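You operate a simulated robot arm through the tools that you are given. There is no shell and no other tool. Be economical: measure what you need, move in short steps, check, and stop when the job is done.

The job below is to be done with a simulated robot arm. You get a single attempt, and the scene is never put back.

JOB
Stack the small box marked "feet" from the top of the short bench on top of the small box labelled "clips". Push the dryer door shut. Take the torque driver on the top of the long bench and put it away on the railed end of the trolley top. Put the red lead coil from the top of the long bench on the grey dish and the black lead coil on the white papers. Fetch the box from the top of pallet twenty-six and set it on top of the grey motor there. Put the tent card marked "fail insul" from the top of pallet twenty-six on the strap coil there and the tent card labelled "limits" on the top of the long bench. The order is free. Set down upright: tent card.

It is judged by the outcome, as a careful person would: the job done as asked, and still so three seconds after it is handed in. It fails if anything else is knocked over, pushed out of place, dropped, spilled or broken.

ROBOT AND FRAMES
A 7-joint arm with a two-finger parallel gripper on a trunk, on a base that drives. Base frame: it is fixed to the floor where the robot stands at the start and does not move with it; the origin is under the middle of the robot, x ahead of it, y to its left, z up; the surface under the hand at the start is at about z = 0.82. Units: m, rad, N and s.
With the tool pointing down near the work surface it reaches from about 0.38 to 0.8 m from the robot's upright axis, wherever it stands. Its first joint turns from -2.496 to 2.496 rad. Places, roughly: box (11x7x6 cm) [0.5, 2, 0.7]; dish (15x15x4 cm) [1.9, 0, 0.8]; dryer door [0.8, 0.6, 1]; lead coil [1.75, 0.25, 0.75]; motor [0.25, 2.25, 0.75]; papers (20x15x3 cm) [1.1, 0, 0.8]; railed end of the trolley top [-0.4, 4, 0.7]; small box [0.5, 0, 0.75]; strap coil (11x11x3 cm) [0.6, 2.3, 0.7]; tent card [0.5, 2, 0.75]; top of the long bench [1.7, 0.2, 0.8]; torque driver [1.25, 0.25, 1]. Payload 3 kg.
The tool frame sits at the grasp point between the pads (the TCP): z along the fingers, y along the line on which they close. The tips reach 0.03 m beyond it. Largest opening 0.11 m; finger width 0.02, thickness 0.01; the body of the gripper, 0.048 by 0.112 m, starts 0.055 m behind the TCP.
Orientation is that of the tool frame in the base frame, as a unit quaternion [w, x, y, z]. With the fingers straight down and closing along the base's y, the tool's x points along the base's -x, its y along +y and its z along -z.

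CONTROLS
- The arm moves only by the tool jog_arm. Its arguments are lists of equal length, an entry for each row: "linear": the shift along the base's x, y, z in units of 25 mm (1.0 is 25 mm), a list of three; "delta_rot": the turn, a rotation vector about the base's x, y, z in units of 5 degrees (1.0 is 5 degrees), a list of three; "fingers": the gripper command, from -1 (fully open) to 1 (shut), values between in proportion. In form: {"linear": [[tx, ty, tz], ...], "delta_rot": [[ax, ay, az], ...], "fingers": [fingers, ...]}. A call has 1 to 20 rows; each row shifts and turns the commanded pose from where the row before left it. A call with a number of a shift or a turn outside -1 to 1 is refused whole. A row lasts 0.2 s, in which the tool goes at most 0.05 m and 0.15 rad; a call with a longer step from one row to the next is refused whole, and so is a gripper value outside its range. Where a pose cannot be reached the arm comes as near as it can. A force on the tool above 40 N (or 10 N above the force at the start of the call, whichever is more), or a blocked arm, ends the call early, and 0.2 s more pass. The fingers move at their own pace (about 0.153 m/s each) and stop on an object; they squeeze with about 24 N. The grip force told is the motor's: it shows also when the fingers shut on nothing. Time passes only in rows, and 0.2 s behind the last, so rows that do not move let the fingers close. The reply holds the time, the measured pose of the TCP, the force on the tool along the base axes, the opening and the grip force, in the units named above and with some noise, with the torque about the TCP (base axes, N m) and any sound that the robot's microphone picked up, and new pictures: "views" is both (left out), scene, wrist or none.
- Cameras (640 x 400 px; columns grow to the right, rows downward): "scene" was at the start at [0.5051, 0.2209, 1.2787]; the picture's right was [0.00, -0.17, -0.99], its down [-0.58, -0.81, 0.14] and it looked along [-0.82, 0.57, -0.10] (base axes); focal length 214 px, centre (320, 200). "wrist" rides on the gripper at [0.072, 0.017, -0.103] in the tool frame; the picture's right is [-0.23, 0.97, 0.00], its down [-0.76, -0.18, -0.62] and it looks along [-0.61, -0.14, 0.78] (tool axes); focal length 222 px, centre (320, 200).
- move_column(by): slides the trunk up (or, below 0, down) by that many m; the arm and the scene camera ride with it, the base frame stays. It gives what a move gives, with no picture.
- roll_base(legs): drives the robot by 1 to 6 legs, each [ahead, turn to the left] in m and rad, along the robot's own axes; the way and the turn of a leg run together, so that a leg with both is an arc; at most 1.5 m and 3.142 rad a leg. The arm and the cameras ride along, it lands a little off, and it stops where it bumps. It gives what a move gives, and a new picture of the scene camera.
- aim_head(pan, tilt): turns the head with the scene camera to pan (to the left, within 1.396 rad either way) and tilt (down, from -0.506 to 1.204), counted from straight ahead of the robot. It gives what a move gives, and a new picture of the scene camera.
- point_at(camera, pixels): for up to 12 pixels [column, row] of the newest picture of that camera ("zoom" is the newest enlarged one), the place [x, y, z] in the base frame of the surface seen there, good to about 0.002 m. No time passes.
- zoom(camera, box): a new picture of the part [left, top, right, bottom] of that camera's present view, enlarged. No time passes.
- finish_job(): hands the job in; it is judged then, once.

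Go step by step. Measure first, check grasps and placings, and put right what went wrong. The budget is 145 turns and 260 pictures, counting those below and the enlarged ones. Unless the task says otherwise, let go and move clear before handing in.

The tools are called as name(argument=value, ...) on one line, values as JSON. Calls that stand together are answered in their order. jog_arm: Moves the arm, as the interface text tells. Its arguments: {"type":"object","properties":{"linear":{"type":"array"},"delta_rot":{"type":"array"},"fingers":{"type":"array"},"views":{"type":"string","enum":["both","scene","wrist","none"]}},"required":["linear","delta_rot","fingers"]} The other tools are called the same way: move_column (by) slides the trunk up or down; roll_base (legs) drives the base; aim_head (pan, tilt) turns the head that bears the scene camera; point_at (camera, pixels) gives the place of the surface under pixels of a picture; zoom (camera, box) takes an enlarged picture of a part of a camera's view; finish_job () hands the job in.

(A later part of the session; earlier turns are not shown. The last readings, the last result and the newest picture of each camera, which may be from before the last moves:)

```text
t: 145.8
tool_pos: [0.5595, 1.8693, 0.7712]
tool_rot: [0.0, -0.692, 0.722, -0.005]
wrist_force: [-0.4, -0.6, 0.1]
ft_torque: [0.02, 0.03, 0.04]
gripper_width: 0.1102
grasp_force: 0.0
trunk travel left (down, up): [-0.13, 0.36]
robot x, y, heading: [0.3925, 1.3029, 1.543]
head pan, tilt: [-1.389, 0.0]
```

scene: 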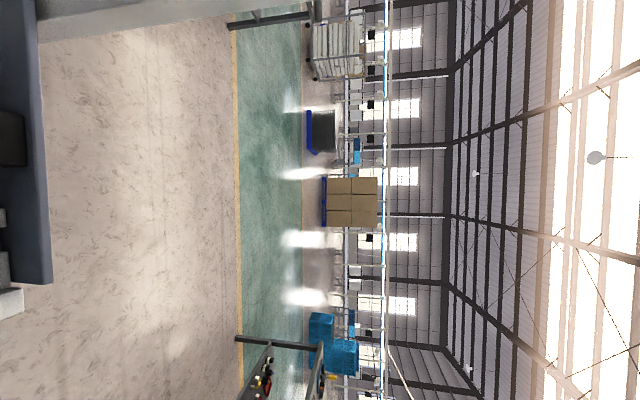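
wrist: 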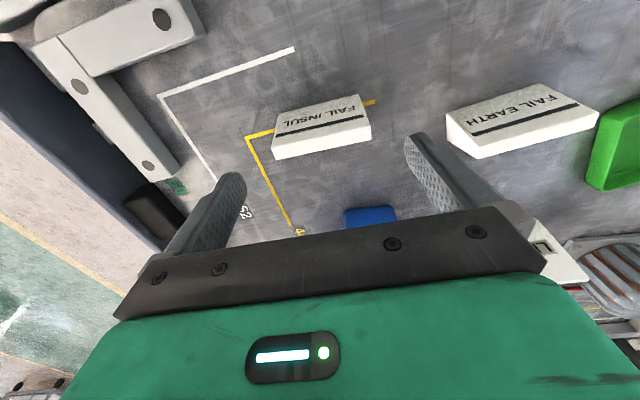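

The FAIL INSUL card is at (320,128) in the wrist view. I verify its position against the fingers before descending.

point_at(camera="wrist", pixels=[[274, 150], [370, 133], [280, 118], [358, 98], [322, 143], [320, 115]])

```text
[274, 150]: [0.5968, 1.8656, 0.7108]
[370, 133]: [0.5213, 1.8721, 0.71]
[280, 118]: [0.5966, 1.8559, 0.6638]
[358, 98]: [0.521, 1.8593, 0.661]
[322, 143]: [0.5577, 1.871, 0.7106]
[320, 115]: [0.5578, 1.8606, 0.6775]
```

The card spans x 0.521–0.597, centred at the hand. I descend to z≈0.69 and close.

jog_arm(linear=[[0, 0, -1], [0, 0, -1], [0, 0, -1], [0, 0, -0.3], [0, 0, 0], [0, 0, 0], [0, 0, 0]], delta_rot=[[0, 0, 0], [0, 0, 0], [0, 0, 0], [0, 0, 0], [0, 0, 0], [0, 0, 0], [0, 0, 0]], fingers=[-1, -1, -1, -1, 1, 1, 1], views="none")

jog_arm(linear=[[0, 0, 1], [0, 0, 1], [0, 0, 1], [0, 0, 1], [0, 0, 1], [0, -1, 1], [0, -1, 1], [0, -1, 1], [-0.5, -1, 1], [-0.5, 0, 1], [-0.5, 0, 1]], delta_rot=[[0, 0, 0], [0, 0, 0], [0, 0, 0], [0, 0, 0], [0, 0, 0], [0, 0, 0], [0, 0, 0], [0, 0, 0], [0, 0, 0], [0, 0, 0], [0, 0, 0]], fingers=[1, 1, 1, 1, 1, 1, 1, 1, 1, 1, 1], views="wrist")

```text
t: 147.4
tool_pos: [0.5592, 1.8705, 0.6889]
tool_rot: [0.001, -0.692, 0.721, -0.006]
wrist_force: [0.2, 0.4, -0.6]
ft_torque: [-0.02, -0.02, 0.0]
gripper_width: 0.0798
grasp_force: 23.8
trunk travel left (down, up): [-0.13, 0.36]
robot x, y, heading: [0.3967, 1.3057, 1.542]
head pan, tilt: [-1.389, 0.0]
```

```text
t: 149.8
tool_pos: [0.5207, 1.7704, 0.965]
tool_rot: [0.0, -0.692, 0.722, -0.006]
wrist_force: [0.1, -0.4, -0.8]
ft_torque: [-0.01, 0.01, -0.02]
gripper_width: 0.0796
grasp_force: 24.0
trunk travel left (down, up): [-0.13, 0.36]
robot x, y, heading: [0.3967, 1.3057, 1.545]
head pan, tilt: [-1.389, 0.0]
```

wrist: 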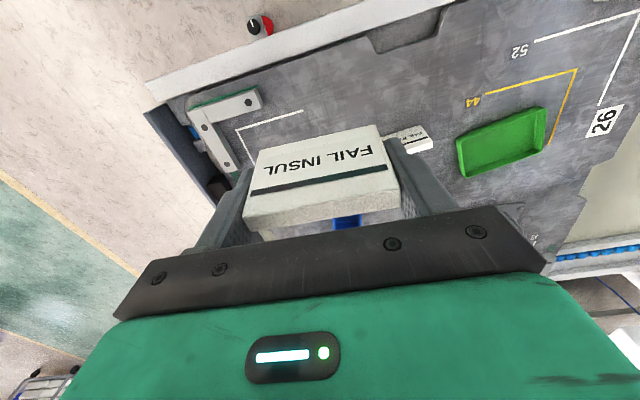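

FAIL INSUL is held well. I raise the trunk and drive round the table's east end to its north side, mostly backing so that the arm stays over free floor.

move_column(by=0.3)

roll_base(legs=[[-0.15, 0], [0, -1.545], [1.05, 0], [0, -1.571], [-1.2, 0]])

aim_head(pan=-1.2, tilt=0.5)

```text
t: 152.8
tool_pos: [0.5202, 1.7713, 1.2641]
tool_rot: [0.0, -0.692, 0.722, -0.006]
wrist_force: [0.0, 0.0, -0.4]
ft_torque: [0.0, 0.01, 0.01]
gripper_width: 0.0798
grasp_force: 24.2
trunk travel left (down, up): [-0.43, 0.06]
robot x, y, heading: [0.393, 1.306, 1.544]
head pan, tilt: [-1.389, 0.0]
```

```text
t: 172.7
tool_pos: [1.3505, 1.9048, 1.2638]
tool_rot: [-0.005, 0.719, 0.695, 0.0]
wrist_force: [-0.2, 0.4, -1.0]
ft_torque: [0.02, 0.04, -0.01]
gripper_width: 0.0795
grasp_force: 23.9
trunk travel left (down, up): [-0.43, 0.06]
robot x, y, heading: [1.4783, 2.3696, -1.585]
head pan, tilt: [-1.389, 0.0]
```

scene: 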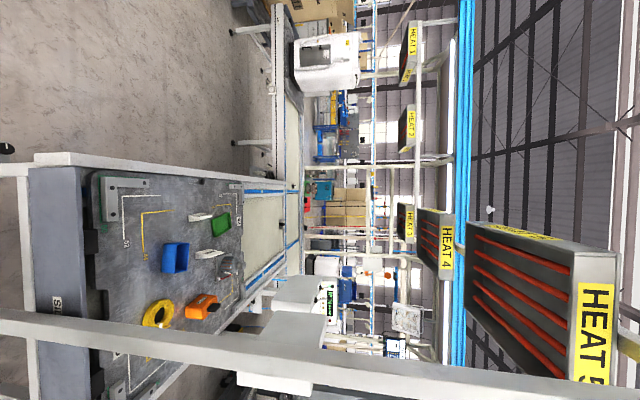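

```text
t: 173.6
tool_pos: [1.3506, 1.9055, 1.2662]
tool_rot: [-0.005, 0.719, 0.695, -0.001]
wrist_force: [-0.8, -0.2, -1.0]
ft_torque: [-0.01, -0.04, -0.01]
gripper_width: 0.0795
grasp_force: 23.7
trunk travel left (down, up): [-0.43, 0.06]
robot x, y, heading: [1.4776, 2.3708, -1.587]
head pan, tilt: [-1.201, 0.499]
```

scene: 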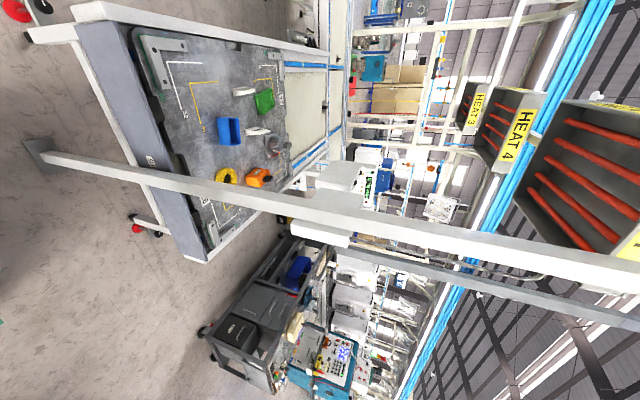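

A corridor lies between the table's north edge and a dark cabinet. I measure it and the white panels.

point_at(camera="scene", pixels=[[210, 330], [270, 385], [255, 320], [320, 225], [345, 178], [305, 238], [200, 258], [290, 250], [230, 290], [330, 350], [270, 270]])

zoom(camera="scene", box=[180, 200, 420, 400])

```text
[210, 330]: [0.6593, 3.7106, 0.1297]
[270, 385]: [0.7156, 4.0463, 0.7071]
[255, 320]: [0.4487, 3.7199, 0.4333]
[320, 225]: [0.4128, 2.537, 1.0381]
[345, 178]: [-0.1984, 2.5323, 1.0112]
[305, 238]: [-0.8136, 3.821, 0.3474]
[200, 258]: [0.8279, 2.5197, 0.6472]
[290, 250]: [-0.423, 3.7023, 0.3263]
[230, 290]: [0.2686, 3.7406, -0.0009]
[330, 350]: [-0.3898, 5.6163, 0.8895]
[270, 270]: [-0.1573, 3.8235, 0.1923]
```

```text
2.00 times, centred on (300, 300) of scene
```

zoom: 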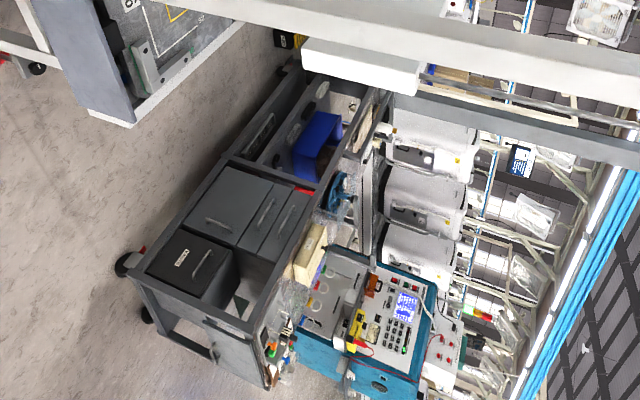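

The trolley is the dark one (top z≈0.7, y 3.7–4.05). White panels hang over the table's north edge for x<0.41, so for the strap coil I'll stand off the north-east corner at about (1.22,2.6).

roll_base(legs=[[-0.35, 0], [0, -1.1], [0.28, 0], [0, 0.06]])

move_column(by=-0.3)

aim_head(pan=0, tilt=-0.3)

```text
t: 180.8
tool_pos: [0.7609, 2.4783, 1.2652]
tool_rot: [-0.004, 0.97, 0.243, 0.004]
wrist_force: [0.0, 1.1, -0.3]
ft_torque: [-0.01, 0.01, 0.06]
gripper_width: 0.0796
grasp_force: 23.9
trunk travel left (down, up): [-0.43, 0.06]
robot x, y, heading: [1.2419, 2.5808, -2.626]
head pan, tilt: [-1.201, 0.499]
```

scene: 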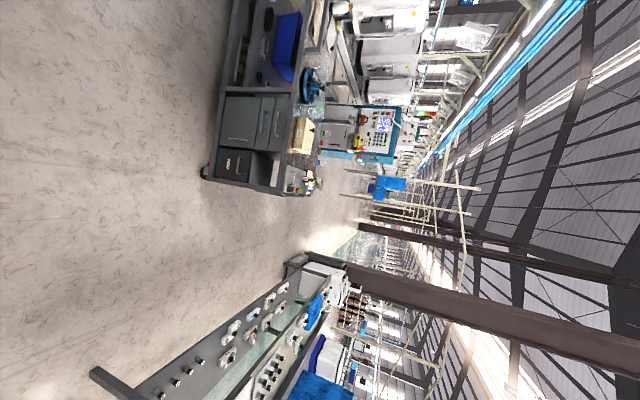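

```text
t: 183.8
tool_pos: [0.7613, 2.479, 0.965]
tool_rot: [-0.004, 0.97, 0.244, 0.002]
wrist_force: [-0.9, 0.3, -0.9]
ft_torque: [-0.03, -0.01, -0.01]
gripper_width: 0.0798
grasp_force: 23.2
trunk travel left (down, up): [-0.13, 0.36]
robot x, y, heading: [1.2389, 2.5802, -2.624]
head pan, tilt: [-1.201, 0.499]
```

```text
t: 185.2
tool_pos: [0.7627, 2.4782, 0.9661]
tool_rot: [-0.004, 0.97, 0.243, 0.002]
wrist_force: [-0.1, 0.1, -0.2]
ft_torque: [0.03, 0.0, 0.03]
gripper_width: 0.0798
grasp_force: 23.1
trunk travel left (down, up): [-0.13, 0.36]
robot x, y, heading: [1.2413, 2.5752, -2.624]
head pan, tilt: [0.0, -0.3]
```

scene: 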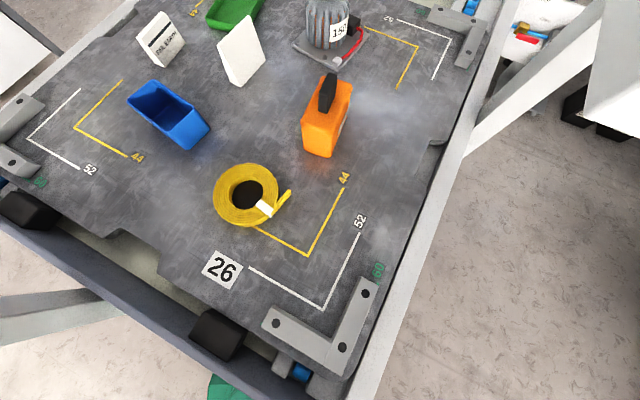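

The coil is at (246,195). I measure its rim, hole, and the clip.

point_at(camera="scene", pixels=[[218, 195], [274, 190], [245, 168], [245, 222], [247, 193], [264, 208], [288, 192], [228, 178], [268, 175], [225, 212], [317, 105], [328, 75]])

zoom(camera="scene", box=[190, 140, 310, 240])

```text
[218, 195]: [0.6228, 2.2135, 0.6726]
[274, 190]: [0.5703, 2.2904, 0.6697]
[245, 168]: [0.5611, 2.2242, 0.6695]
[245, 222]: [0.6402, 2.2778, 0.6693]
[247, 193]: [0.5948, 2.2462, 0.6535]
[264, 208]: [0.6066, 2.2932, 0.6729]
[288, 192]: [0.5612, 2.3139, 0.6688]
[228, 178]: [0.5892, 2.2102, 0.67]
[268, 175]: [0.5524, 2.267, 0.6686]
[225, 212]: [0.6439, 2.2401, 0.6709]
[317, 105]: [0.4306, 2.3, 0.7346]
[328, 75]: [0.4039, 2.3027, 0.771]
```

```text
4.00 times, centred on (250, 190) of scene
```

zoom: 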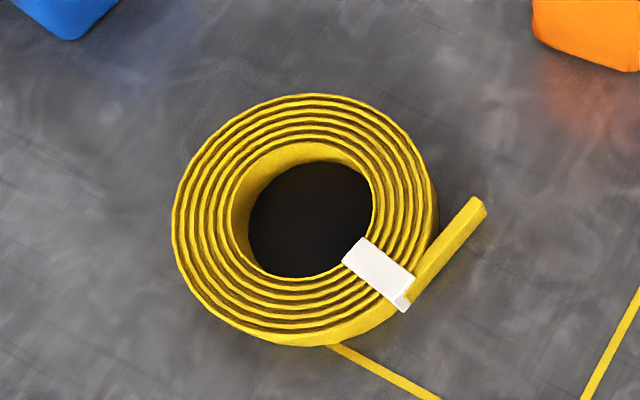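

Coil centre is (0.599,2.2505), top z≈0.670, clip on its north side. I pan the camera aside, turn the card 25° away from the clip, and go above the coil.

aim_head(pan=-1.39, tilt=0)

jog_arm(linear=[[-0.65, -0.91, 0], [-0.65, -0.91, 0], [-0.65, -0.91, 0], [-0.65, -0.91, 0], [-0.65, -0.91, 0], [-0.65, -0.91, 0], [-0.65, -0.91, 0], [-0.65, -0.91, 0], [-0.65, -0.91, 0], [-0.65, -0.91, 0], [0, 0, -1], [0, 0, -1], [0, 0, -1], [0, 0, -1], [0, 0, -1], [0, 0, -1], [0, 0, -1], [0, 0, -1], [0, 0, 0]], delta_rot=[[0, 0, 0.5], [0, 0, 0.5], [0, 0, 0.5], [0, 0, 0.5], [0, 0, 0.5], [0, 0, 0.5], [0, 0, 0.5], [0, 0, 0.5], [0, 0, 0.5], [0, 0, 0.5], [0, 0, 0], [0, 0, 0], [0, 0, 0], [0, 0, 0], [0, 0, 0], [0, 0, 0], [0, 0, 0], [0, 0, 0], [0, 0, 0]], fingers=[1, 1, 1, 1, 1, 1, 1, 1, 1, 1, 1, 1, 1, 1, 1, 1, 1, 1, 1], views="wrist")

```text
t: 186.7
tool_pos: [0.7608, 2.4786, 0.9665]
tool_rot: [-0.004, 0.97, 0.244, 0.001]
wrist_force: [-0.2, 0.1, 0.3]
ft_torque: [0.01, 0.01, 0.0]
gripper_width: 0.0796
grasp_force: 24.1
trunk travel left (down, up): [-0.13, 0.36]
robot x, y, heading: [1.2377, 2.5805, -2.625]
head pan, tilt: [-1.389, 0.0]
```

scene: 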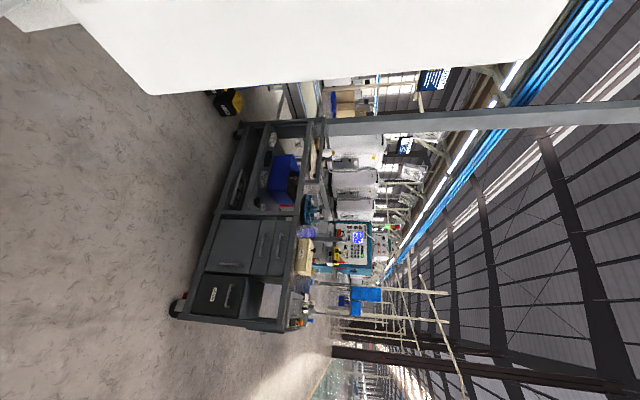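

```text
t: 190.7
tool_pos: [0.6072, 2.2529, 0.7559]
tool_rot: [-0.005, 0.894, 0.448, 0.002]
wrist_force: [-0.1, 0.2, -0.8]
ft_torque: [0.01, 0.01, 0.0]
gripper_width: 0.0797
grasp_force: 24.1
out of reach, approached as far as the arm can: row 10
trunk travel left (down, up): [-0.13, 0.36]
robot x, y, heading: [1.2421, 2.5798, -2.625]
head pan, tilt: [-1.389, 0.0]
```

wrist: 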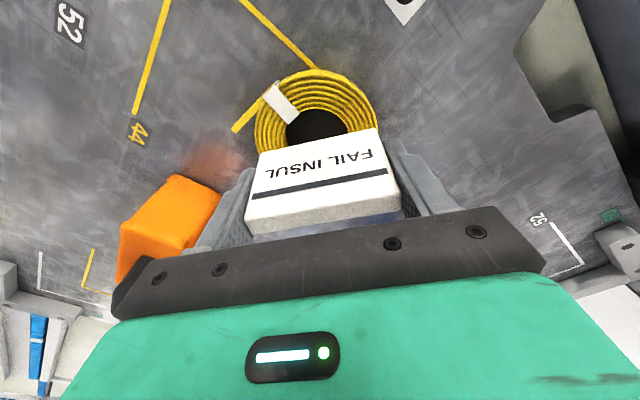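

The card is over the ring; I correct 8 mm and lower to just above contact.

jog_arm(linear=[[-0.33, -0.1, 0], [0, 0, -0.8], [0, 0, -0.7], [0, 0, -0.2], [0, 0, 0]], delta_rot=[[0, 0, 0], [0, 0, 0], [0, 0, 0], [0, 0, 0], [0, 0, 0]], fingers=[1, 1, 1, 1, 1], views="wrist")

```text
t: 191.9
tool_pos: [0.5965, 2.2519, 0.7131]
tool_rot: [-0.004, 0.894, 0.447, 0.002]
wrist_force: [-0.1, 0.4, -0.4]
ft_torque: [0.02, -0.01, -0.02]
gripper_width: 0.0795
grasp_force: 24.5
trunk travel left (down, up): [-0.13, 0.36]
robot x, y, heading: [1.2383, 2.5818, -2.624]
head pan, tilt: [-1.389, 0.0]
```

wrist: 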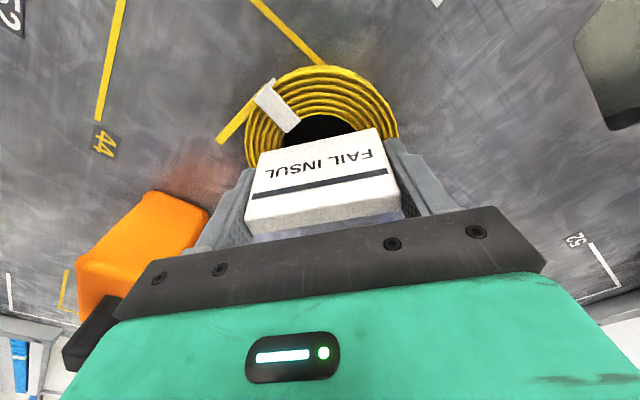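

I lower the last 2–3 mm, open, and rise.

jog_arm(linear=[[0, 0, -0.1], [0, 0, 0], [0, 0, 0], [0, 0, 0], [0, 0, 0], [0, 0, 0.5], [0, 0, 1], [0, 0, 1], [0, 0, 1], [0, 0, 1]], delta_rot=[[0, 0, 0], [0, 0, 0], [0, 0, 0], [0, 0, 0], [0, 0, 0], [0, 0, 0], [0, 0, 0], [0, 0, 0], [0, 0, 0], [0, 0, 0]], fingers=[1, 1, 0.2, -0.2, -1, -1, -1, -1, -1, -1], views="wrist")

```text
t: 194.1
tool_pos: [0.5973, 2.2494, 0.8231]
tool_rot: [-0.005, 0.894, 0.447, 0.002]
wrist_force: [1.0, 0.7, 0.2]
ft_torque: [0.02, -0.02, 0.01]
gripper_width: 0.1099
grasp_force: 0.1
trunk travel left (down, up): [-0.13, 0.36]
robot x, y, heading: [1.243, 2.5814, -2.624]
head pan, tilt: [-1.389, 0.0]
```

wrist: 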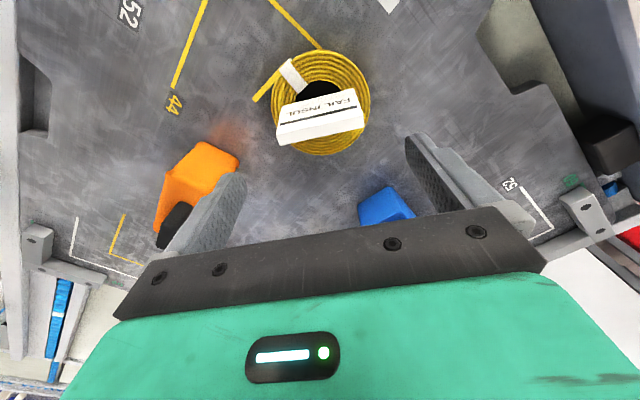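

FAIL INSUL stands on the coil at (320,115). For bin and motor I return to the south side: retract, raise the trunk, and drive back round.

jog_arm(linear=[[0.89, 0.46, 0.5], [0.89, 0.46, 0.5], [0.89, 0.46, 0.5], [0.89, 0.46, 0.5], [0.89, 0.46, 0.5], [0.89, 0.46, 0.5], [0.89, 0.46, 0.5], [0.89, 0.46, 0.5], [0.89, 0.46, 0], [0.89, 0.46, 0]], delta_rot=[[0, 0, -0.5], [0, 0, -0.5], [0, 0, -0.5], [0, 0, -0.5], [0, 0, -0.5], [0, 0, -0.5], [0, 0, -0.5], [0, 0, -0.5], [0, 0, -0.5], [0, 0, -0.5]], fingers=[-1, -1, -1, -1, -1, -1, -1, -1, -1, -1], views="none")

move_column(by=0.3)

roll_base(legs=[[-0.3, 0], [0, 1.055], [1.5, 0], [0, -1.571], [1.2, 0], [0, -1.571]])

aim_head(pan=0, tilt=-0.2)

```text
t: 196.3
tool_pos: [0.8199, 2.3648, 0.9226]
tool_rot: [-0.004, 0.97, 0.242, 0.003]
wrist_force: [0.3, 0.0, 0.6]
ft_torque: [0.03, -0.03, -0.03]
gripper_width: 0.1098
grasp_force: 0.0
trunk travel left (down, up): [-0.13, 0.36]
robot x, y, heading: [1.2412, 2.5804, -2.623]
head pan, tilt: [-1.389, 0.0]
```

```text
t: 199.3
tool_pos: [0.8191, 2.3682, 1.2227]
tool_rot: [-0.004, 0.97, 0.244, 0.003]
wrist_force: [0.2, -0.3, -0.2]
ft_torque: [-0.01, -0.02, 0.0]
gripper_width: 0.1101
grasp_force: 0.1
trunk travel left (down, up): [-0.43, 0.06]
robot x, y, heading: [1.2391, 2.5822, -2.627]
head pan, tilt: [-1.389, 0.0]
```

```text
t: 224.7
tool_pos: [0.2953, 1.6962, 1.2229]
tool_rot: [0.0, -0.701, 0.713, -0.004]
wrist_force: [0.5, 0.4, 0.6]
ft_torque: [0.0, 0.01, 0.01]
gripper_width: 0.1099
grasp_force: 0.1
trunk travel left (down, up): [-0.43, 0.06]
robot x, y, heading: [0.2224, 1.2259, 1.582]
head pan, tilt: [-1.389, 0.0]
```

scene: 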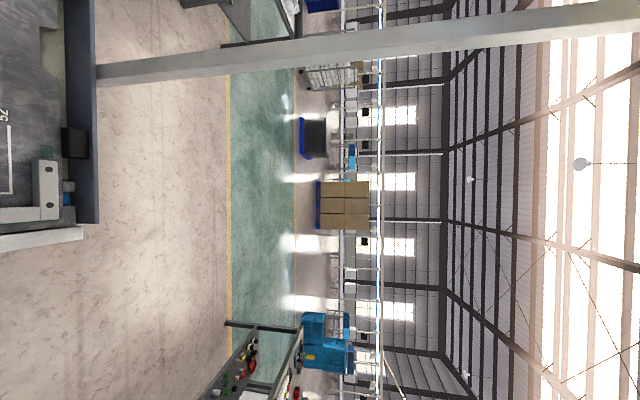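

```text
t: 226.2
tool_pos: [0.2943, 1.6962, 1.2244]
tool_rot: [0.0, -0.701, 0.713, -0.004]
wrist_force: [-0.3, -0.4, 0.3]
ft_torque: [-0.01, 0.0, -0.01]
gripper_width: 0.1101
grasp_force: 0.0
trunk travel left (down, up): [-0.43, 0.06]
robot x, y, heading: [0.2172, 1.2212, 1.579]
head pan, tilt: [0.0, -0.201]
```

scene: 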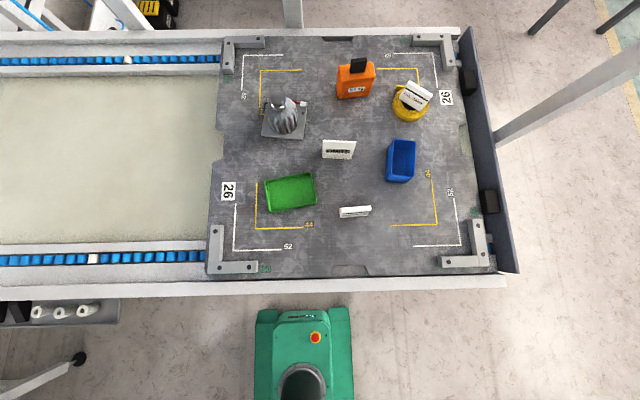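

The card stands on the coil at (415,95). I measure the base's front against the table edge, plus motor and bin.

point_at(camera="scene", pixels=[[303, 309], [260, 312], [347, 312], [300, 360], [303, 292], [275, 105], [270, 100], [285, 120], [413, 95], [388, 150], [402, 178], [402, 145]])

zoom(camera="scene", box=[230, 60, 450, 230])

```text
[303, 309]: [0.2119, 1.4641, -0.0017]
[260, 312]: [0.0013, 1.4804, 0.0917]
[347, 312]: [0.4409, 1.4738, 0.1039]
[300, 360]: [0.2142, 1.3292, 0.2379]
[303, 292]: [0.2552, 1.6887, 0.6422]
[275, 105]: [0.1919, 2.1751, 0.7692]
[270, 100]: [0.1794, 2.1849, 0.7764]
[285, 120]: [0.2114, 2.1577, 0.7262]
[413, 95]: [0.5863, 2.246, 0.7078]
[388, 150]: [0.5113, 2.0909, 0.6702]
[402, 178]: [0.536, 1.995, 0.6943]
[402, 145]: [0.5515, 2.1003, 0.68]
```

```text
2.35 times, centred on (340, 145) of scene
```

zoom: 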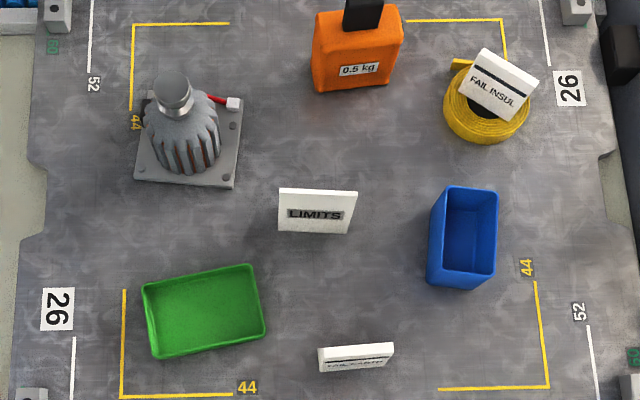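

The base is only 0.24 m high with its front 0.26 m ahead of the axis, so it can go partly beneath the table. I roll ahead 0.17 m and lower the trunk.

roll_base(legs=[[0.17, 0]])

move_column(by=-0.28)

aim_head(pan=0, tilt=-0.25)

```text
t: 227.7
tool_pos: [0.2932, 1.8671, 1.2237]
tool_rot: [0.001, -0.7, 0.714, -0.004]
wrist_force: [0.2, 0.9, -0.2]
ft_torque: [0.0, -0.03, -0.03]
gripper_width: 0.1099
grasp_force: 0.0
trunk travel left (down, up): [-0.43, 0.06]
robot x, y, heading: [0.2179, 1.3925, 1.585]
head pan, tilt: [0.0, -0.201]
```

scene: 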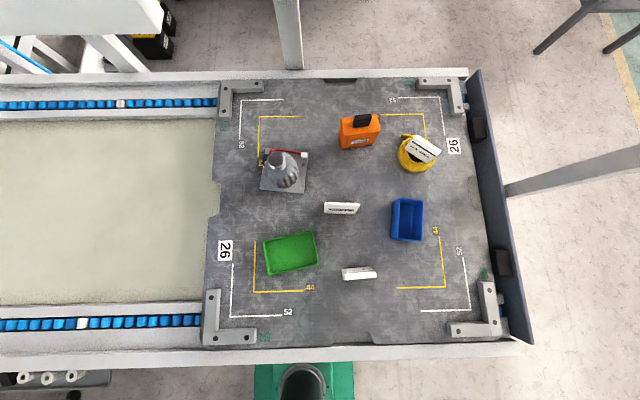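

```text
t: 230.5
tool_pos: [0.2929, 1.8667, 0.9438]
tool_rot: [0.0, -0.701, 0.713, -0.004]
wrist_force: [-0.9, -0.2, 0.9]
ft_torque: [-0.02, 0.0, 0.02]
gripper_width: 0.1101
grasp_force: 0.2
trunk travel left (down, up): [-0.15, 0.34]
robot x, y, heading: [0.2168, 1.3933, 1.585]
head pan, tilt: [0.0, -0.201]
```

```text
t: 231.2
tool_pos: [0.2927, 1.8662, 0.9446]
tool_rot: [0.001, -0.701, 0.713, -0.004]
wrist_force: [0.0, 0.0, -0.1]
ft_torque: [0.02, 0.0, 0.01]
gripper_width: 0.11
grasp_force: 0.0
trunk travel left (down, up): [-0.15, 0.34]
robot x, y, heading: [0.2179, 1.3973, 1.584]
head pan, tilt: [0.0, -0.25]
```

scene: 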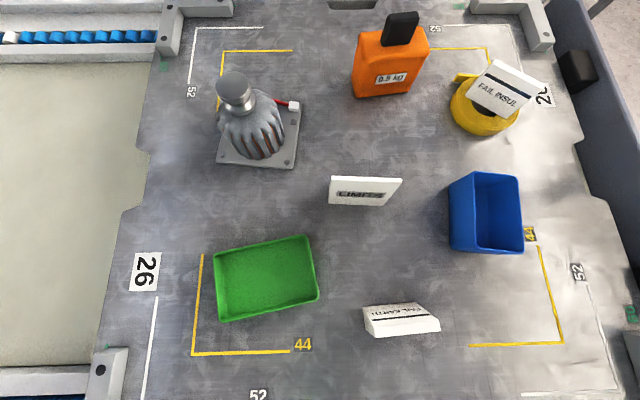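

Good close view. I measure the motor knob's top, the bin's rim and the LIMITS card.

point_at(camera="scene", pixels=[[217, 84], [251, 84], [234, 73], [234, 90], [234, 97], [450, 182], [518, 178], [522, 250], [455, 250], [474, 173], [475, 247], [234, 83]])

zoom(camera="scene", box=[190, 50, 320, 180])

point_at(camera="scene", pixels=[[331, 177], [401, 179], [332, 202], [388, 205], [365, 178], [360, 203], [486, 172], [486, 174], [490, 253]])

```text
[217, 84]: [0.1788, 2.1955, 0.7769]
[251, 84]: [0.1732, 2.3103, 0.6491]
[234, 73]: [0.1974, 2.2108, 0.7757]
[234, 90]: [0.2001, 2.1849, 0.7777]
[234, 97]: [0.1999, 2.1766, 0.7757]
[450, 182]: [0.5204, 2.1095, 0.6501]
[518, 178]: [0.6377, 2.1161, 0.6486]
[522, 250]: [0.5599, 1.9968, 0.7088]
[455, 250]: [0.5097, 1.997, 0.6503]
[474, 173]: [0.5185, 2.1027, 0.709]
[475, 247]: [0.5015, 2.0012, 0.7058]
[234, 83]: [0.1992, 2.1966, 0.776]
```

```text
3.08 times, centred on (255, 115) of scene
```

zoom: 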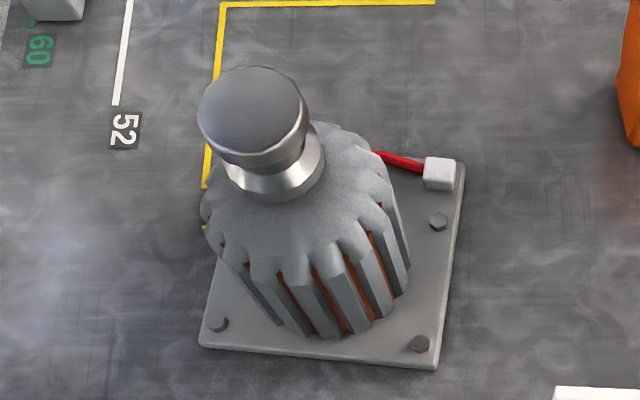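

```text
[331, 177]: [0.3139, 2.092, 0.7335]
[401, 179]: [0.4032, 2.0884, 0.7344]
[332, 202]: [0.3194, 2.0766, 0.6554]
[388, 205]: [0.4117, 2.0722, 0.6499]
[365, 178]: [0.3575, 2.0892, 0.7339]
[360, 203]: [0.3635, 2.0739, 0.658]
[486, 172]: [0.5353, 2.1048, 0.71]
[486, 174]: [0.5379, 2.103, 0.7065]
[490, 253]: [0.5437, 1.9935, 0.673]
```

zoom(camera="scene", box=[430, 155, 540, 265])

```text
3.64 times, centred on (485, 210) of scene
```

zoom: 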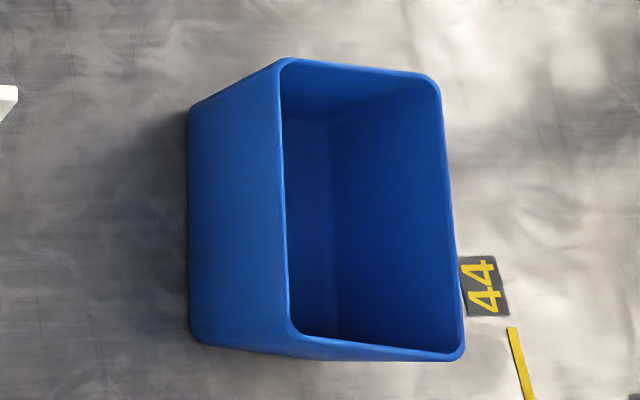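

point_at(camera="zoom", pixels=[[280, 80], [284, 200], [290, 310], [300, 61], [420, 75], [448, 200], [461, 330], [445, 357], [320, 340], [442, 120]])

```text
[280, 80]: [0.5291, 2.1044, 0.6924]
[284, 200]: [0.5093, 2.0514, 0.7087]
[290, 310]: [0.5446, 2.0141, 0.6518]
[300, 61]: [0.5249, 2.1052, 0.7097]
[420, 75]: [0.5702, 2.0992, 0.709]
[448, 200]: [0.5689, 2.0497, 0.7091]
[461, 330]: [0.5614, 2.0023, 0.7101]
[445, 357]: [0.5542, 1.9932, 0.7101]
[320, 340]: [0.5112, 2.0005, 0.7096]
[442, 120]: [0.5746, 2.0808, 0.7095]
```

The bin's centre is (0.540,2.0495) with its long axis at 80.5°; the knob's top centre is (0.199,2.194) at z=0.776. I go above the bin, gripping 1.5 cm south of centre to spare reach.

aim_head(pan=-1.39, tilt=0)

jog_arm(linear=[[0.98, 0.675, 0], [0.98, 0.675, 0], [0.98, 0.675, 0], [0.98, 0.675, 0], [0.98, 0.675, 0], [0.98, 0.675, 0], [0.98, 0.675, 0], [0.98, 0.675, 0], [0.98, 0.675, 0], [0.98, 0.675, 0], [0, 0, -1], [0, 0, -1], [0, 0, -1], [0, 0, -1], [0, 0, -1], [0, 0, -1], [0, 0, 0]], delta_rot=[[0, 0, -0.17], [0, 0, -0.17], [0, 0, -0.17], [0, 0, -0.17], [0, 0, -0.17], [0, 0, -0.17], [0, 0, -0.17], [0, 0, -0.17], [0, 0, -0.17], [0, 0, -0.17], [0, 0, 0], [0, 0, 0], [0, 0, 0], [0, 0, 0], [0, 0, 0], [0, 0, 0], [0, 0, 0]], fingers=[-1, -1, -1, -1, -1, -1, -1, -1, -1, -1, -1, -1, -1, -1, -1, -1, -1], views="wrist")

```text
t: 232.7
tool_pos: [0.2936, 1.8666, 0.9451]
tool_rot: [0.0, -0.701, 0.713, -0.005]
wrist_force: [0.0, 0.2, -0.4]
ft_torque: [0.01, 0.0, -0.04]
gripper_width: 0.1101
grasp_force: 0.0
trunk travel left (down, up): [-0.15, 0.34]
robot x, y, heading: [0.216, 1.3943, 1.581]
head pan, tilt: [-1.389, 0.0]
```

scene: 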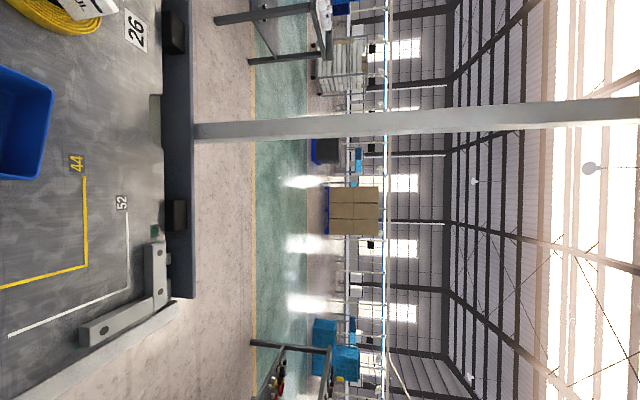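

```text
t: 236.3
tool_pos: [0.5386, 2.0356, 0.7957]
tool_rot: [0.001, -0.645, 0.764, -0.006]
wrist_force: [0.3, 0.6, 0.0]
ft_torque: [-0.04, -0.01, 0.03]
gripper_width: 0.1097
grasp_force: 0.1
trunk travel left (down, up): [-0.15, 0.34]
robot x, y, heading: [0.2199, 1.3949, 1.585]
head pan, tilt: [-1.389, 0.0]
```

wrist: 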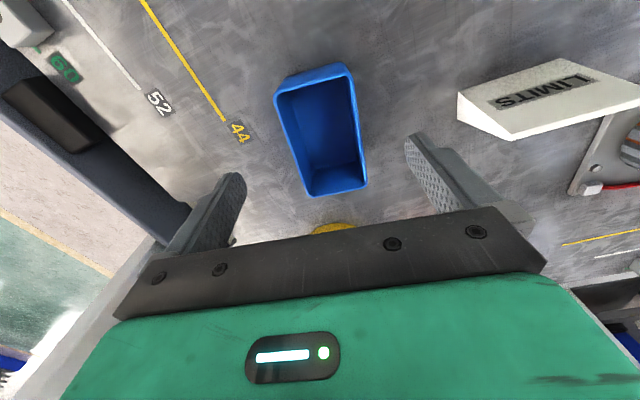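

Aligned with the bin. I descend and close.

jog_arm(linear=[[0, 0, -1], [0, 0, -1], [0, 0, -1], [0, 0, -1], [0, 0, -0.2], [0, 0, 0], [0, 0, 0], [0, 0, 0]], delta_rot=[[0, 0, 0], [0, 0, 0], [0, 0, 0], [0, 0, 0], [0, 0, 0], [0, 0, 0], [0, 0, 0], [0, 0, 0]], fingers=[-1, -1, -1, -1, -1, 1, 1, 1], views="none")

jog_arm(linear=[[0, 0, 1], [0, 0, 1], [0, 0, 1], [0, 0, 1], [0, 0, 1], [0, 0, 1], [0, 0, 1], [0, 0, 1], [0, 0, 1]], delta_rot=[[0, 0, 0], [0, 0, 0], [0, 0, 0], [0, 0, 0], [0, 0, 0], [0, 0, 0], [0, 0, 0], [0, 0, 0], [0, 0, 0]], fingers=[1, 1, 1, 1, 1, 1, 1, 1, 1], views="wrist")

```text
t: 238.1
tool_pos: [0.5384, 2.0367, 0.6908]
tool_rot: [0.001, -0.646, 0.763, -0.005]
wrist_force: [0.1, 2.0, 2.7]
ft_torque: [0.15, 0.1, -0.01]
gripper_width: 0.0643
grasp_force: 24.1
trunk travel left (down, up): [-0.15, 0.34]
robot x, y, heading: [0.218, 1.3938, 1.586]
head pan, tilt: [-1.389, 0.0]
```

```text
t: 240.1
tool_pos: [0.5365, 2.0368, 0.9148]
tool_rot: [0.0, -0.646, 0.763, -0.005]
wrist_force: [0.6, -0.1, -0.4]
ft_torque: [-0.02, 0.01, 0.02]
gripper_width: 0.0644
grasp_force: 24.0
trunk travel left (down, up): [-0.15, 0.34]
robot x, y, heading: [0.2171, 1.393, 1.587]
head pan, tilt: [-1.389, 0.0]
```

wrist: 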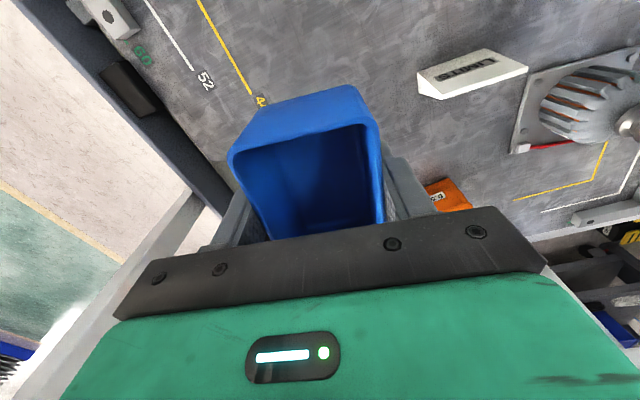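

The bin is held level. I carry it over the motor knob.

jog_arm(linear=[[-0.97, 0.412, 0], [-0.97, 0.412, 0], [-0.97, 0.412, 0], [-0.97, 0.412, 0], [-0.97, 0.412, 0], [-0.97, 0.412, 0], [-0.97, 0.412, 0], [-0.97, 0.412, 0], [-0.97, 0.412, 0], [-0.97, 0.412, 0], [-0.97, 0.412, 0], [-0.97, 0.412, 0], [-0.97, 0.412, 0], [-0.97, 0.412, 0], [0, 0, -1], [0, 0, -1], [0, 0, 0]], delta_rot=[[0, 0, 0], [0, 0, 0], [0, 0, 0], [0, 0, 0], [0, 0, 0], [0, 0, 0], [0, 0, 0], [0, 0, 0], [0, 0, 0], [0, 0, 0], [0, 0, 0], [0, 0, 0], [0, 0, 0], [0, 0, 0], [0, 0, 0], [0, 0, 0], [0, 0, 0]], fingers=[1, 1, 1, 1, 1, 1, 1, 1, 1, 1, 1, 1, 1, 1, 1, 1, 1], views="wrist")

```text
t: 243.7
tool_pos: [0.2141, 2.1507, 0.8464]
tool_rot: [-0.001, -0.646, 0.763, -0.005]
wrist_force: [-1.5, -0.2, -1.2]
ft_torque: [-0.05, 0.01, -0.01]
gripper_width: 0.0643
grasp_force: 24.6
out of reach, approached as far as the arm can: row 11, 12, 13, 14
trunk travel left (down, up): [-0.15, 0.34]
robot x, y, heading: [0.2188, 1.3939, 1.581]
head pan, tilt: [-1.389, 0.0]
```

wrist: 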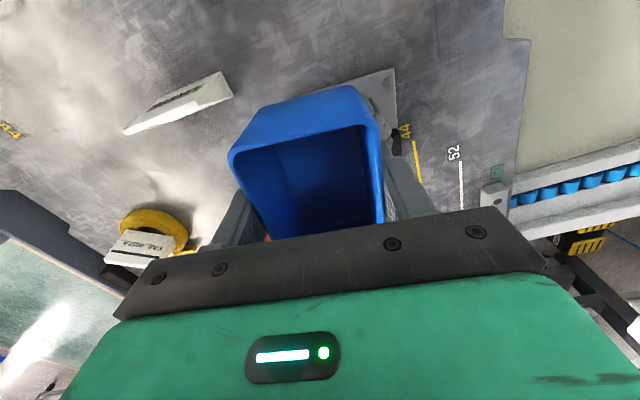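

The arm is 3 cm short. I roll the base ahead 0.035 m (drawer face at 1.73 leaves room), then trim.

roll_base(legs=[[0.035, 0]])

jog_arm(linear=[[-0.65, 0, 0], [0, 0, 0]], delta_rot=[[0, 0, 0], [0, 0, 0]], fingers=[1, 1], views="wrist")

```text
t: 244.5
tool_pos: [0.2132, 2.186, 0.848]
tool_rot: [-0.001, -0.646, 0.763, -0.004]
wrist_force: [0.0, -0.4, -0.4]
ft_torque: [0.01, -0.01, 0.04]
gripper_width: 0.0644
grasp_force: 24.5
trunk travel left (down, up): [-0.15, 0.34]
robot x, y, heading: [0.2184, 1.4281, 1.583]
head pan, tilt: [-1.389, 0.0]
```

scene: 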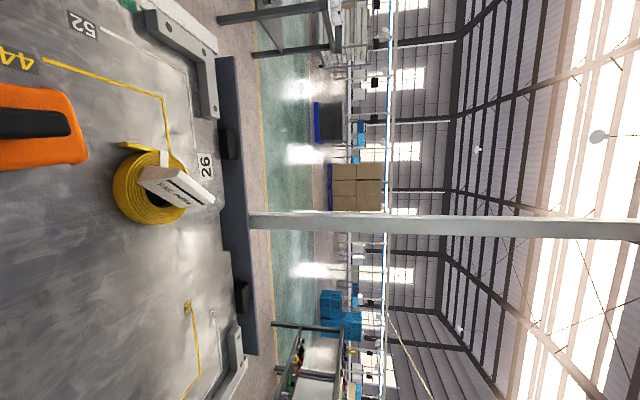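

```text
t: 245.1
tool_pos: [0.1973, 2.1874, 0.848]
tool_rot: [0.001, -0.646, 0.763, -0.004]
wrist_force: [-0.6, 0.4, 0.2]
ft_torque: [-0.01, -0.01, 0.03]
gripper_width: 0.0643
grasp_force: 24.3
trunk travel left (down, up): [-0.15, 0.34]
robot x, y, heading: [0.2184, 1.4277, 1.587]
head pan, tilt: [-1.389, 0.0]
```

wrist: 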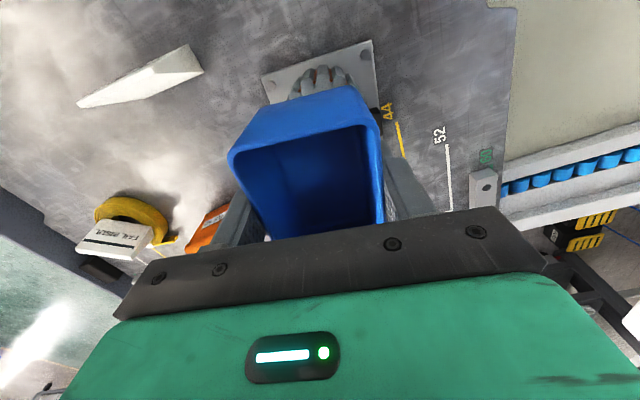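

I check the bin's actual pose from its rim in the wrist view.

point_at(camera="wrist", pixels=[[240, 152], [358, 124], [300, 138], [250, 200], [372, 165], [383, 210], [265, 232], [255, 112], [350, 88]])

```text
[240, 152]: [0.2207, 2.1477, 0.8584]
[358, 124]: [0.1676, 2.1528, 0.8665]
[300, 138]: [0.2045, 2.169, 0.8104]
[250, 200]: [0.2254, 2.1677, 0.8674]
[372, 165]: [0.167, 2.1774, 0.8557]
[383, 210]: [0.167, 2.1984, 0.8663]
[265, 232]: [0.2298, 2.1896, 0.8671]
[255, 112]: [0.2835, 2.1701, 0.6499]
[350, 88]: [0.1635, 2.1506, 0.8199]
```

The bin's centre is at about (0.202,2.200); I shift (-3,-6) mm and lower to just above the knob.

jog_arm(linear=[[-0.12, -0.25, 0], [0, 0, -0.6], [0, 0, -0.4], [0, 0, 0]], delta_rot=[[0, 0, 0], [0, 0, 0], [0, 0, 0], [0, 0, 0]], fingers=[1, 1, 1, 1], views="wrist")

```text
t: 246.1
tool_pos: [0.1948, 2.1818, 0.8242]
tool_rot: [0.0, -0.646, 0.763, -0.006]
wrist_force: [0.1, -0.1, -0.1]
ft_torque: [0.01, -0.02, -0.01]
gripper_width: 0.0644
grasp_force: 24.2
trunk travel left (down, up): [-0.15, 0.34]
robot x, y, heading: [0.2213, 1.4286, 1.587]
head pan, tilt: [-1.389, 0.0]
```

wrist: 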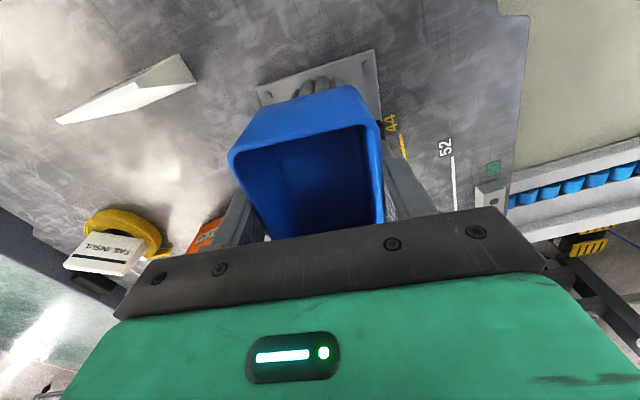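

jog_arm(linear=[[0, 0, -0.12], [0, 0, -0.08], [0, 0, 0]], delta_rot=[[0, 0, 0], [0, 0, 0], [0, 0, 0]], fingers=[1, 1, 1], views="none")

```text
t: 246.9
tool_pos: [0.1937, 2.1805, 0.8183]
tool_rot: [0.001, -0.646, 0.763, -0.004]
wrist_force: [0.2, -1.4, -0.1]
ft_torque: [-0.02, 0.02, 0.03]
gripper_width: 0.0645
grasp_force: 23.6
trunk travel left (down, up): [-0.15, 0.34]
robot x, y, heading: [0.2174, 1.4293, 1.579]
head pan, tilt: [-1.389, 0.0]
```

jog_arm(linear=[[0.08, 0, -0.05], [0, 0, 0]], delta_rot=[[0, 0, 0], [0, 0, 0]], fingers=[1, 1], views="none")

jog_arm(linear=[[0, 0, -0.05], [0, 0, 0]], delta_rot=[[0, 0, 0], [0, 0, 0]], fingers=[1, 1], views="wrist")

```text
t: 247.5
tool_pos: [0.1955, 2.1806, 0.8183]
tool_rot: [0.0, -0.646, 0.763, -0.004]
wrist_force: [-1.0, -0.3, 3.7]
ft_torque: [0.08, 0.13, 0.0]
gripper_width: 0.0642
grasp_force: 23.5
trunk travel left (down, up): [-0.15, 0.34]
robot x, y, heading: [0.2156, 1.4284, 1.583]
head pan, tilt: [-1.389, 0.0]
```

```text
t: 248.1
tool_pos: [0.1964, 2.1797, 0.8179]
tool_rot: [0.001, -0.647, 0.763, -0.004]
wrist_force: [-0.5, 1.3, 12.8]
ft_torque: [0.29, 0.28, 0.02]
gripper_width: 0.0645
grasp_force: 24.2
trunk travel left (down, up): [-0.15, 0.34]
robot x, y, heading: [0.2197, 1.4274, 1.584]
head pan, tilt: [-1.389, 0.0]
```

wrist: 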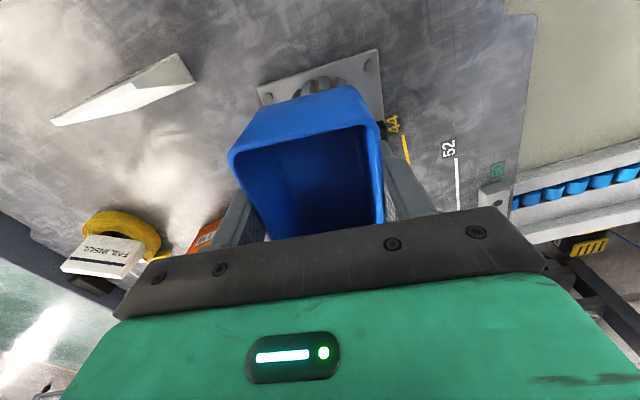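

The bin now rests on the knob (12.8 N). I ease up slightly, open slowly, and watch before withdrawing.

jog_arm(linear=[[0, 0, 0.05], [0, 0, 0], [0, 0, 0], [0, 0, 0], [0, 0, 0], [0, 0, 0]], delta_rot=[[0, 0, 0], [0, 0, 0], [0, 0, 0], [0, 0, 0], [0, 0, 0], [0, 0, 0]], fingers=[1, 0.0, -0.2, -0.3, -0.3, -0.3], views="wrist")

```text
t: 249.5
tool_pos: [0.1963, 2.1798, 0.8172]
tool_rot: [0.0, -0.646, 0.764, -0.005]
wrist_force: [-0.3, -0.4, -0.4]
ft_torque: [-0.01, -0.01, 0.0]
gripper_width: 0.0715
grasp_force: 0.0
trunk travel left (down, up): [-0.15, 0.34]
robot x, y, heading: [0.2164, 1.4243, 1.582]
head pan, tilt: [-1.389, 0.0]
```

wrist: 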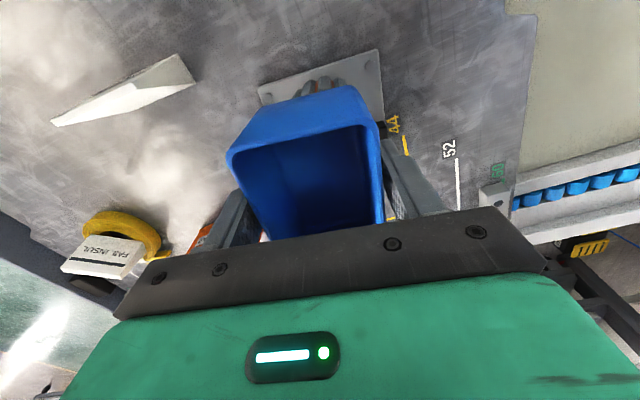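

The bin stays level after release. I open fully and rise straight up, then view it.

jog_arm(linear=[[0, 0, 0], [0, 0, 0], [0, 0, 0.5], [0, 0, 1], [0, 0, 1], [0, 0, 1], [0, -1, 1], [0, -1, 1], [0, -1, 1], [0, -1, 0]], delta_rot=[[0, 0, 0], [0, 0, 0], [0, 0, 0], [0, 0, 0], [0, 0, 0], [0, 0, 0], [0, 0, 0], [0, 0, 0], [0, 0, 0], [0, 0, 0]], fingers=[-0.6, -1, -1, -1, -1, -1, -1, -1, -1, -1], views="none")

aim_head(pan=0, tilt=-0.2)

```text
t: 251.7
tool_pos: [0.1962, 2.0805, 0.9785]
tool_rot: [0.0, -0.647, 0.763, -0.005]
wrist_force: [0.0, 0.7, 0.3]
ft_torque: [-0.04, 0.0, 0.0]
gripper_width: 0.1099
grasp_force: 0.1
trunk travel left (down, up): [-0.15, 0.34]
robot x, y, heading: [0.2206, 1.4337, 1.578]
head pan, tilt: [-1.389, 0.0]
```

```text
t: 253.3
tool_pos: [0.1963, 2.0799, 0.9789]
tool_rot: [0.001, -0.646, 0.764, -0.005]
wrist_force: [-0.7, 0.1, 0.0]
ft_torque: [0.04, -0.02, 0.03]
gripper_width: 0.1101
grasp_force: 0.0
trunk travel left (down, up): [-0.15, 0.34]
robot x, y, heading: [0.2196, 1.4275, 1.582]
head pan, tilt: [0.0, -0.201]
```

scene: 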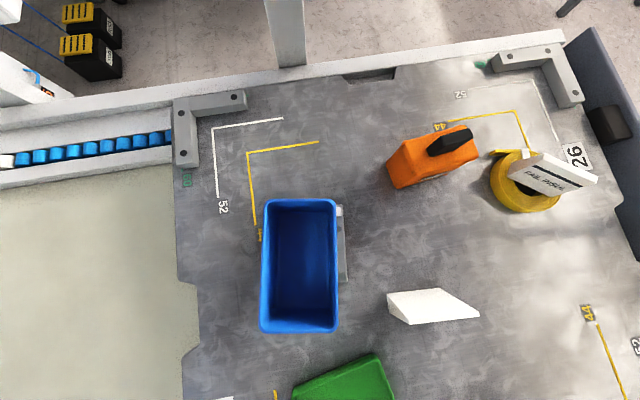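

The bin sits on the motor. Now the LIMITS card at (432,307): I zoom to measure its ridge.

zoom(camera="scene", box=[370, 270, 500, 345])

point_at(camera="scene", pixels=[[390, 295], [408, 322], [442, 291], [476, 317], [430, 290], [400, 310], [425, 305], [450, 303], [411, 320], [470, 319], [395, 303]])

```text
4.92 times, centred on (435, 308) of scene
```

zoom: 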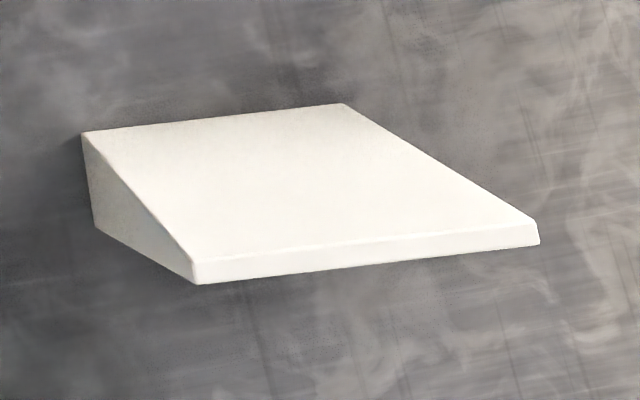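

```text
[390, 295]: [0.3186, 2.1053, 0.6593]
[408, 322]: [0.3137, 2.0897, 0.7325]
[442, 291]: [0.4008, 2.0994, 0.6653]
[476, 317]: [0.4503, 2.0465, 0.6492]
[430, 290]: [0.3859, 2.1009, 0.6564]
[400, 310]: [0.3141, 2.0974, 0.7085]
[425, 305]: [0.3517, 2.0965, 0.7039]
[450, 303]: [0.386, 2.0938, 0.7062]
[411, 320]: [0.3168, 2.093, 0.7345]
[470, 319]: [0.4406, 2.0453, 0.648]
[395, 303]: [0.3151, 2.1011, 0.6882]
```

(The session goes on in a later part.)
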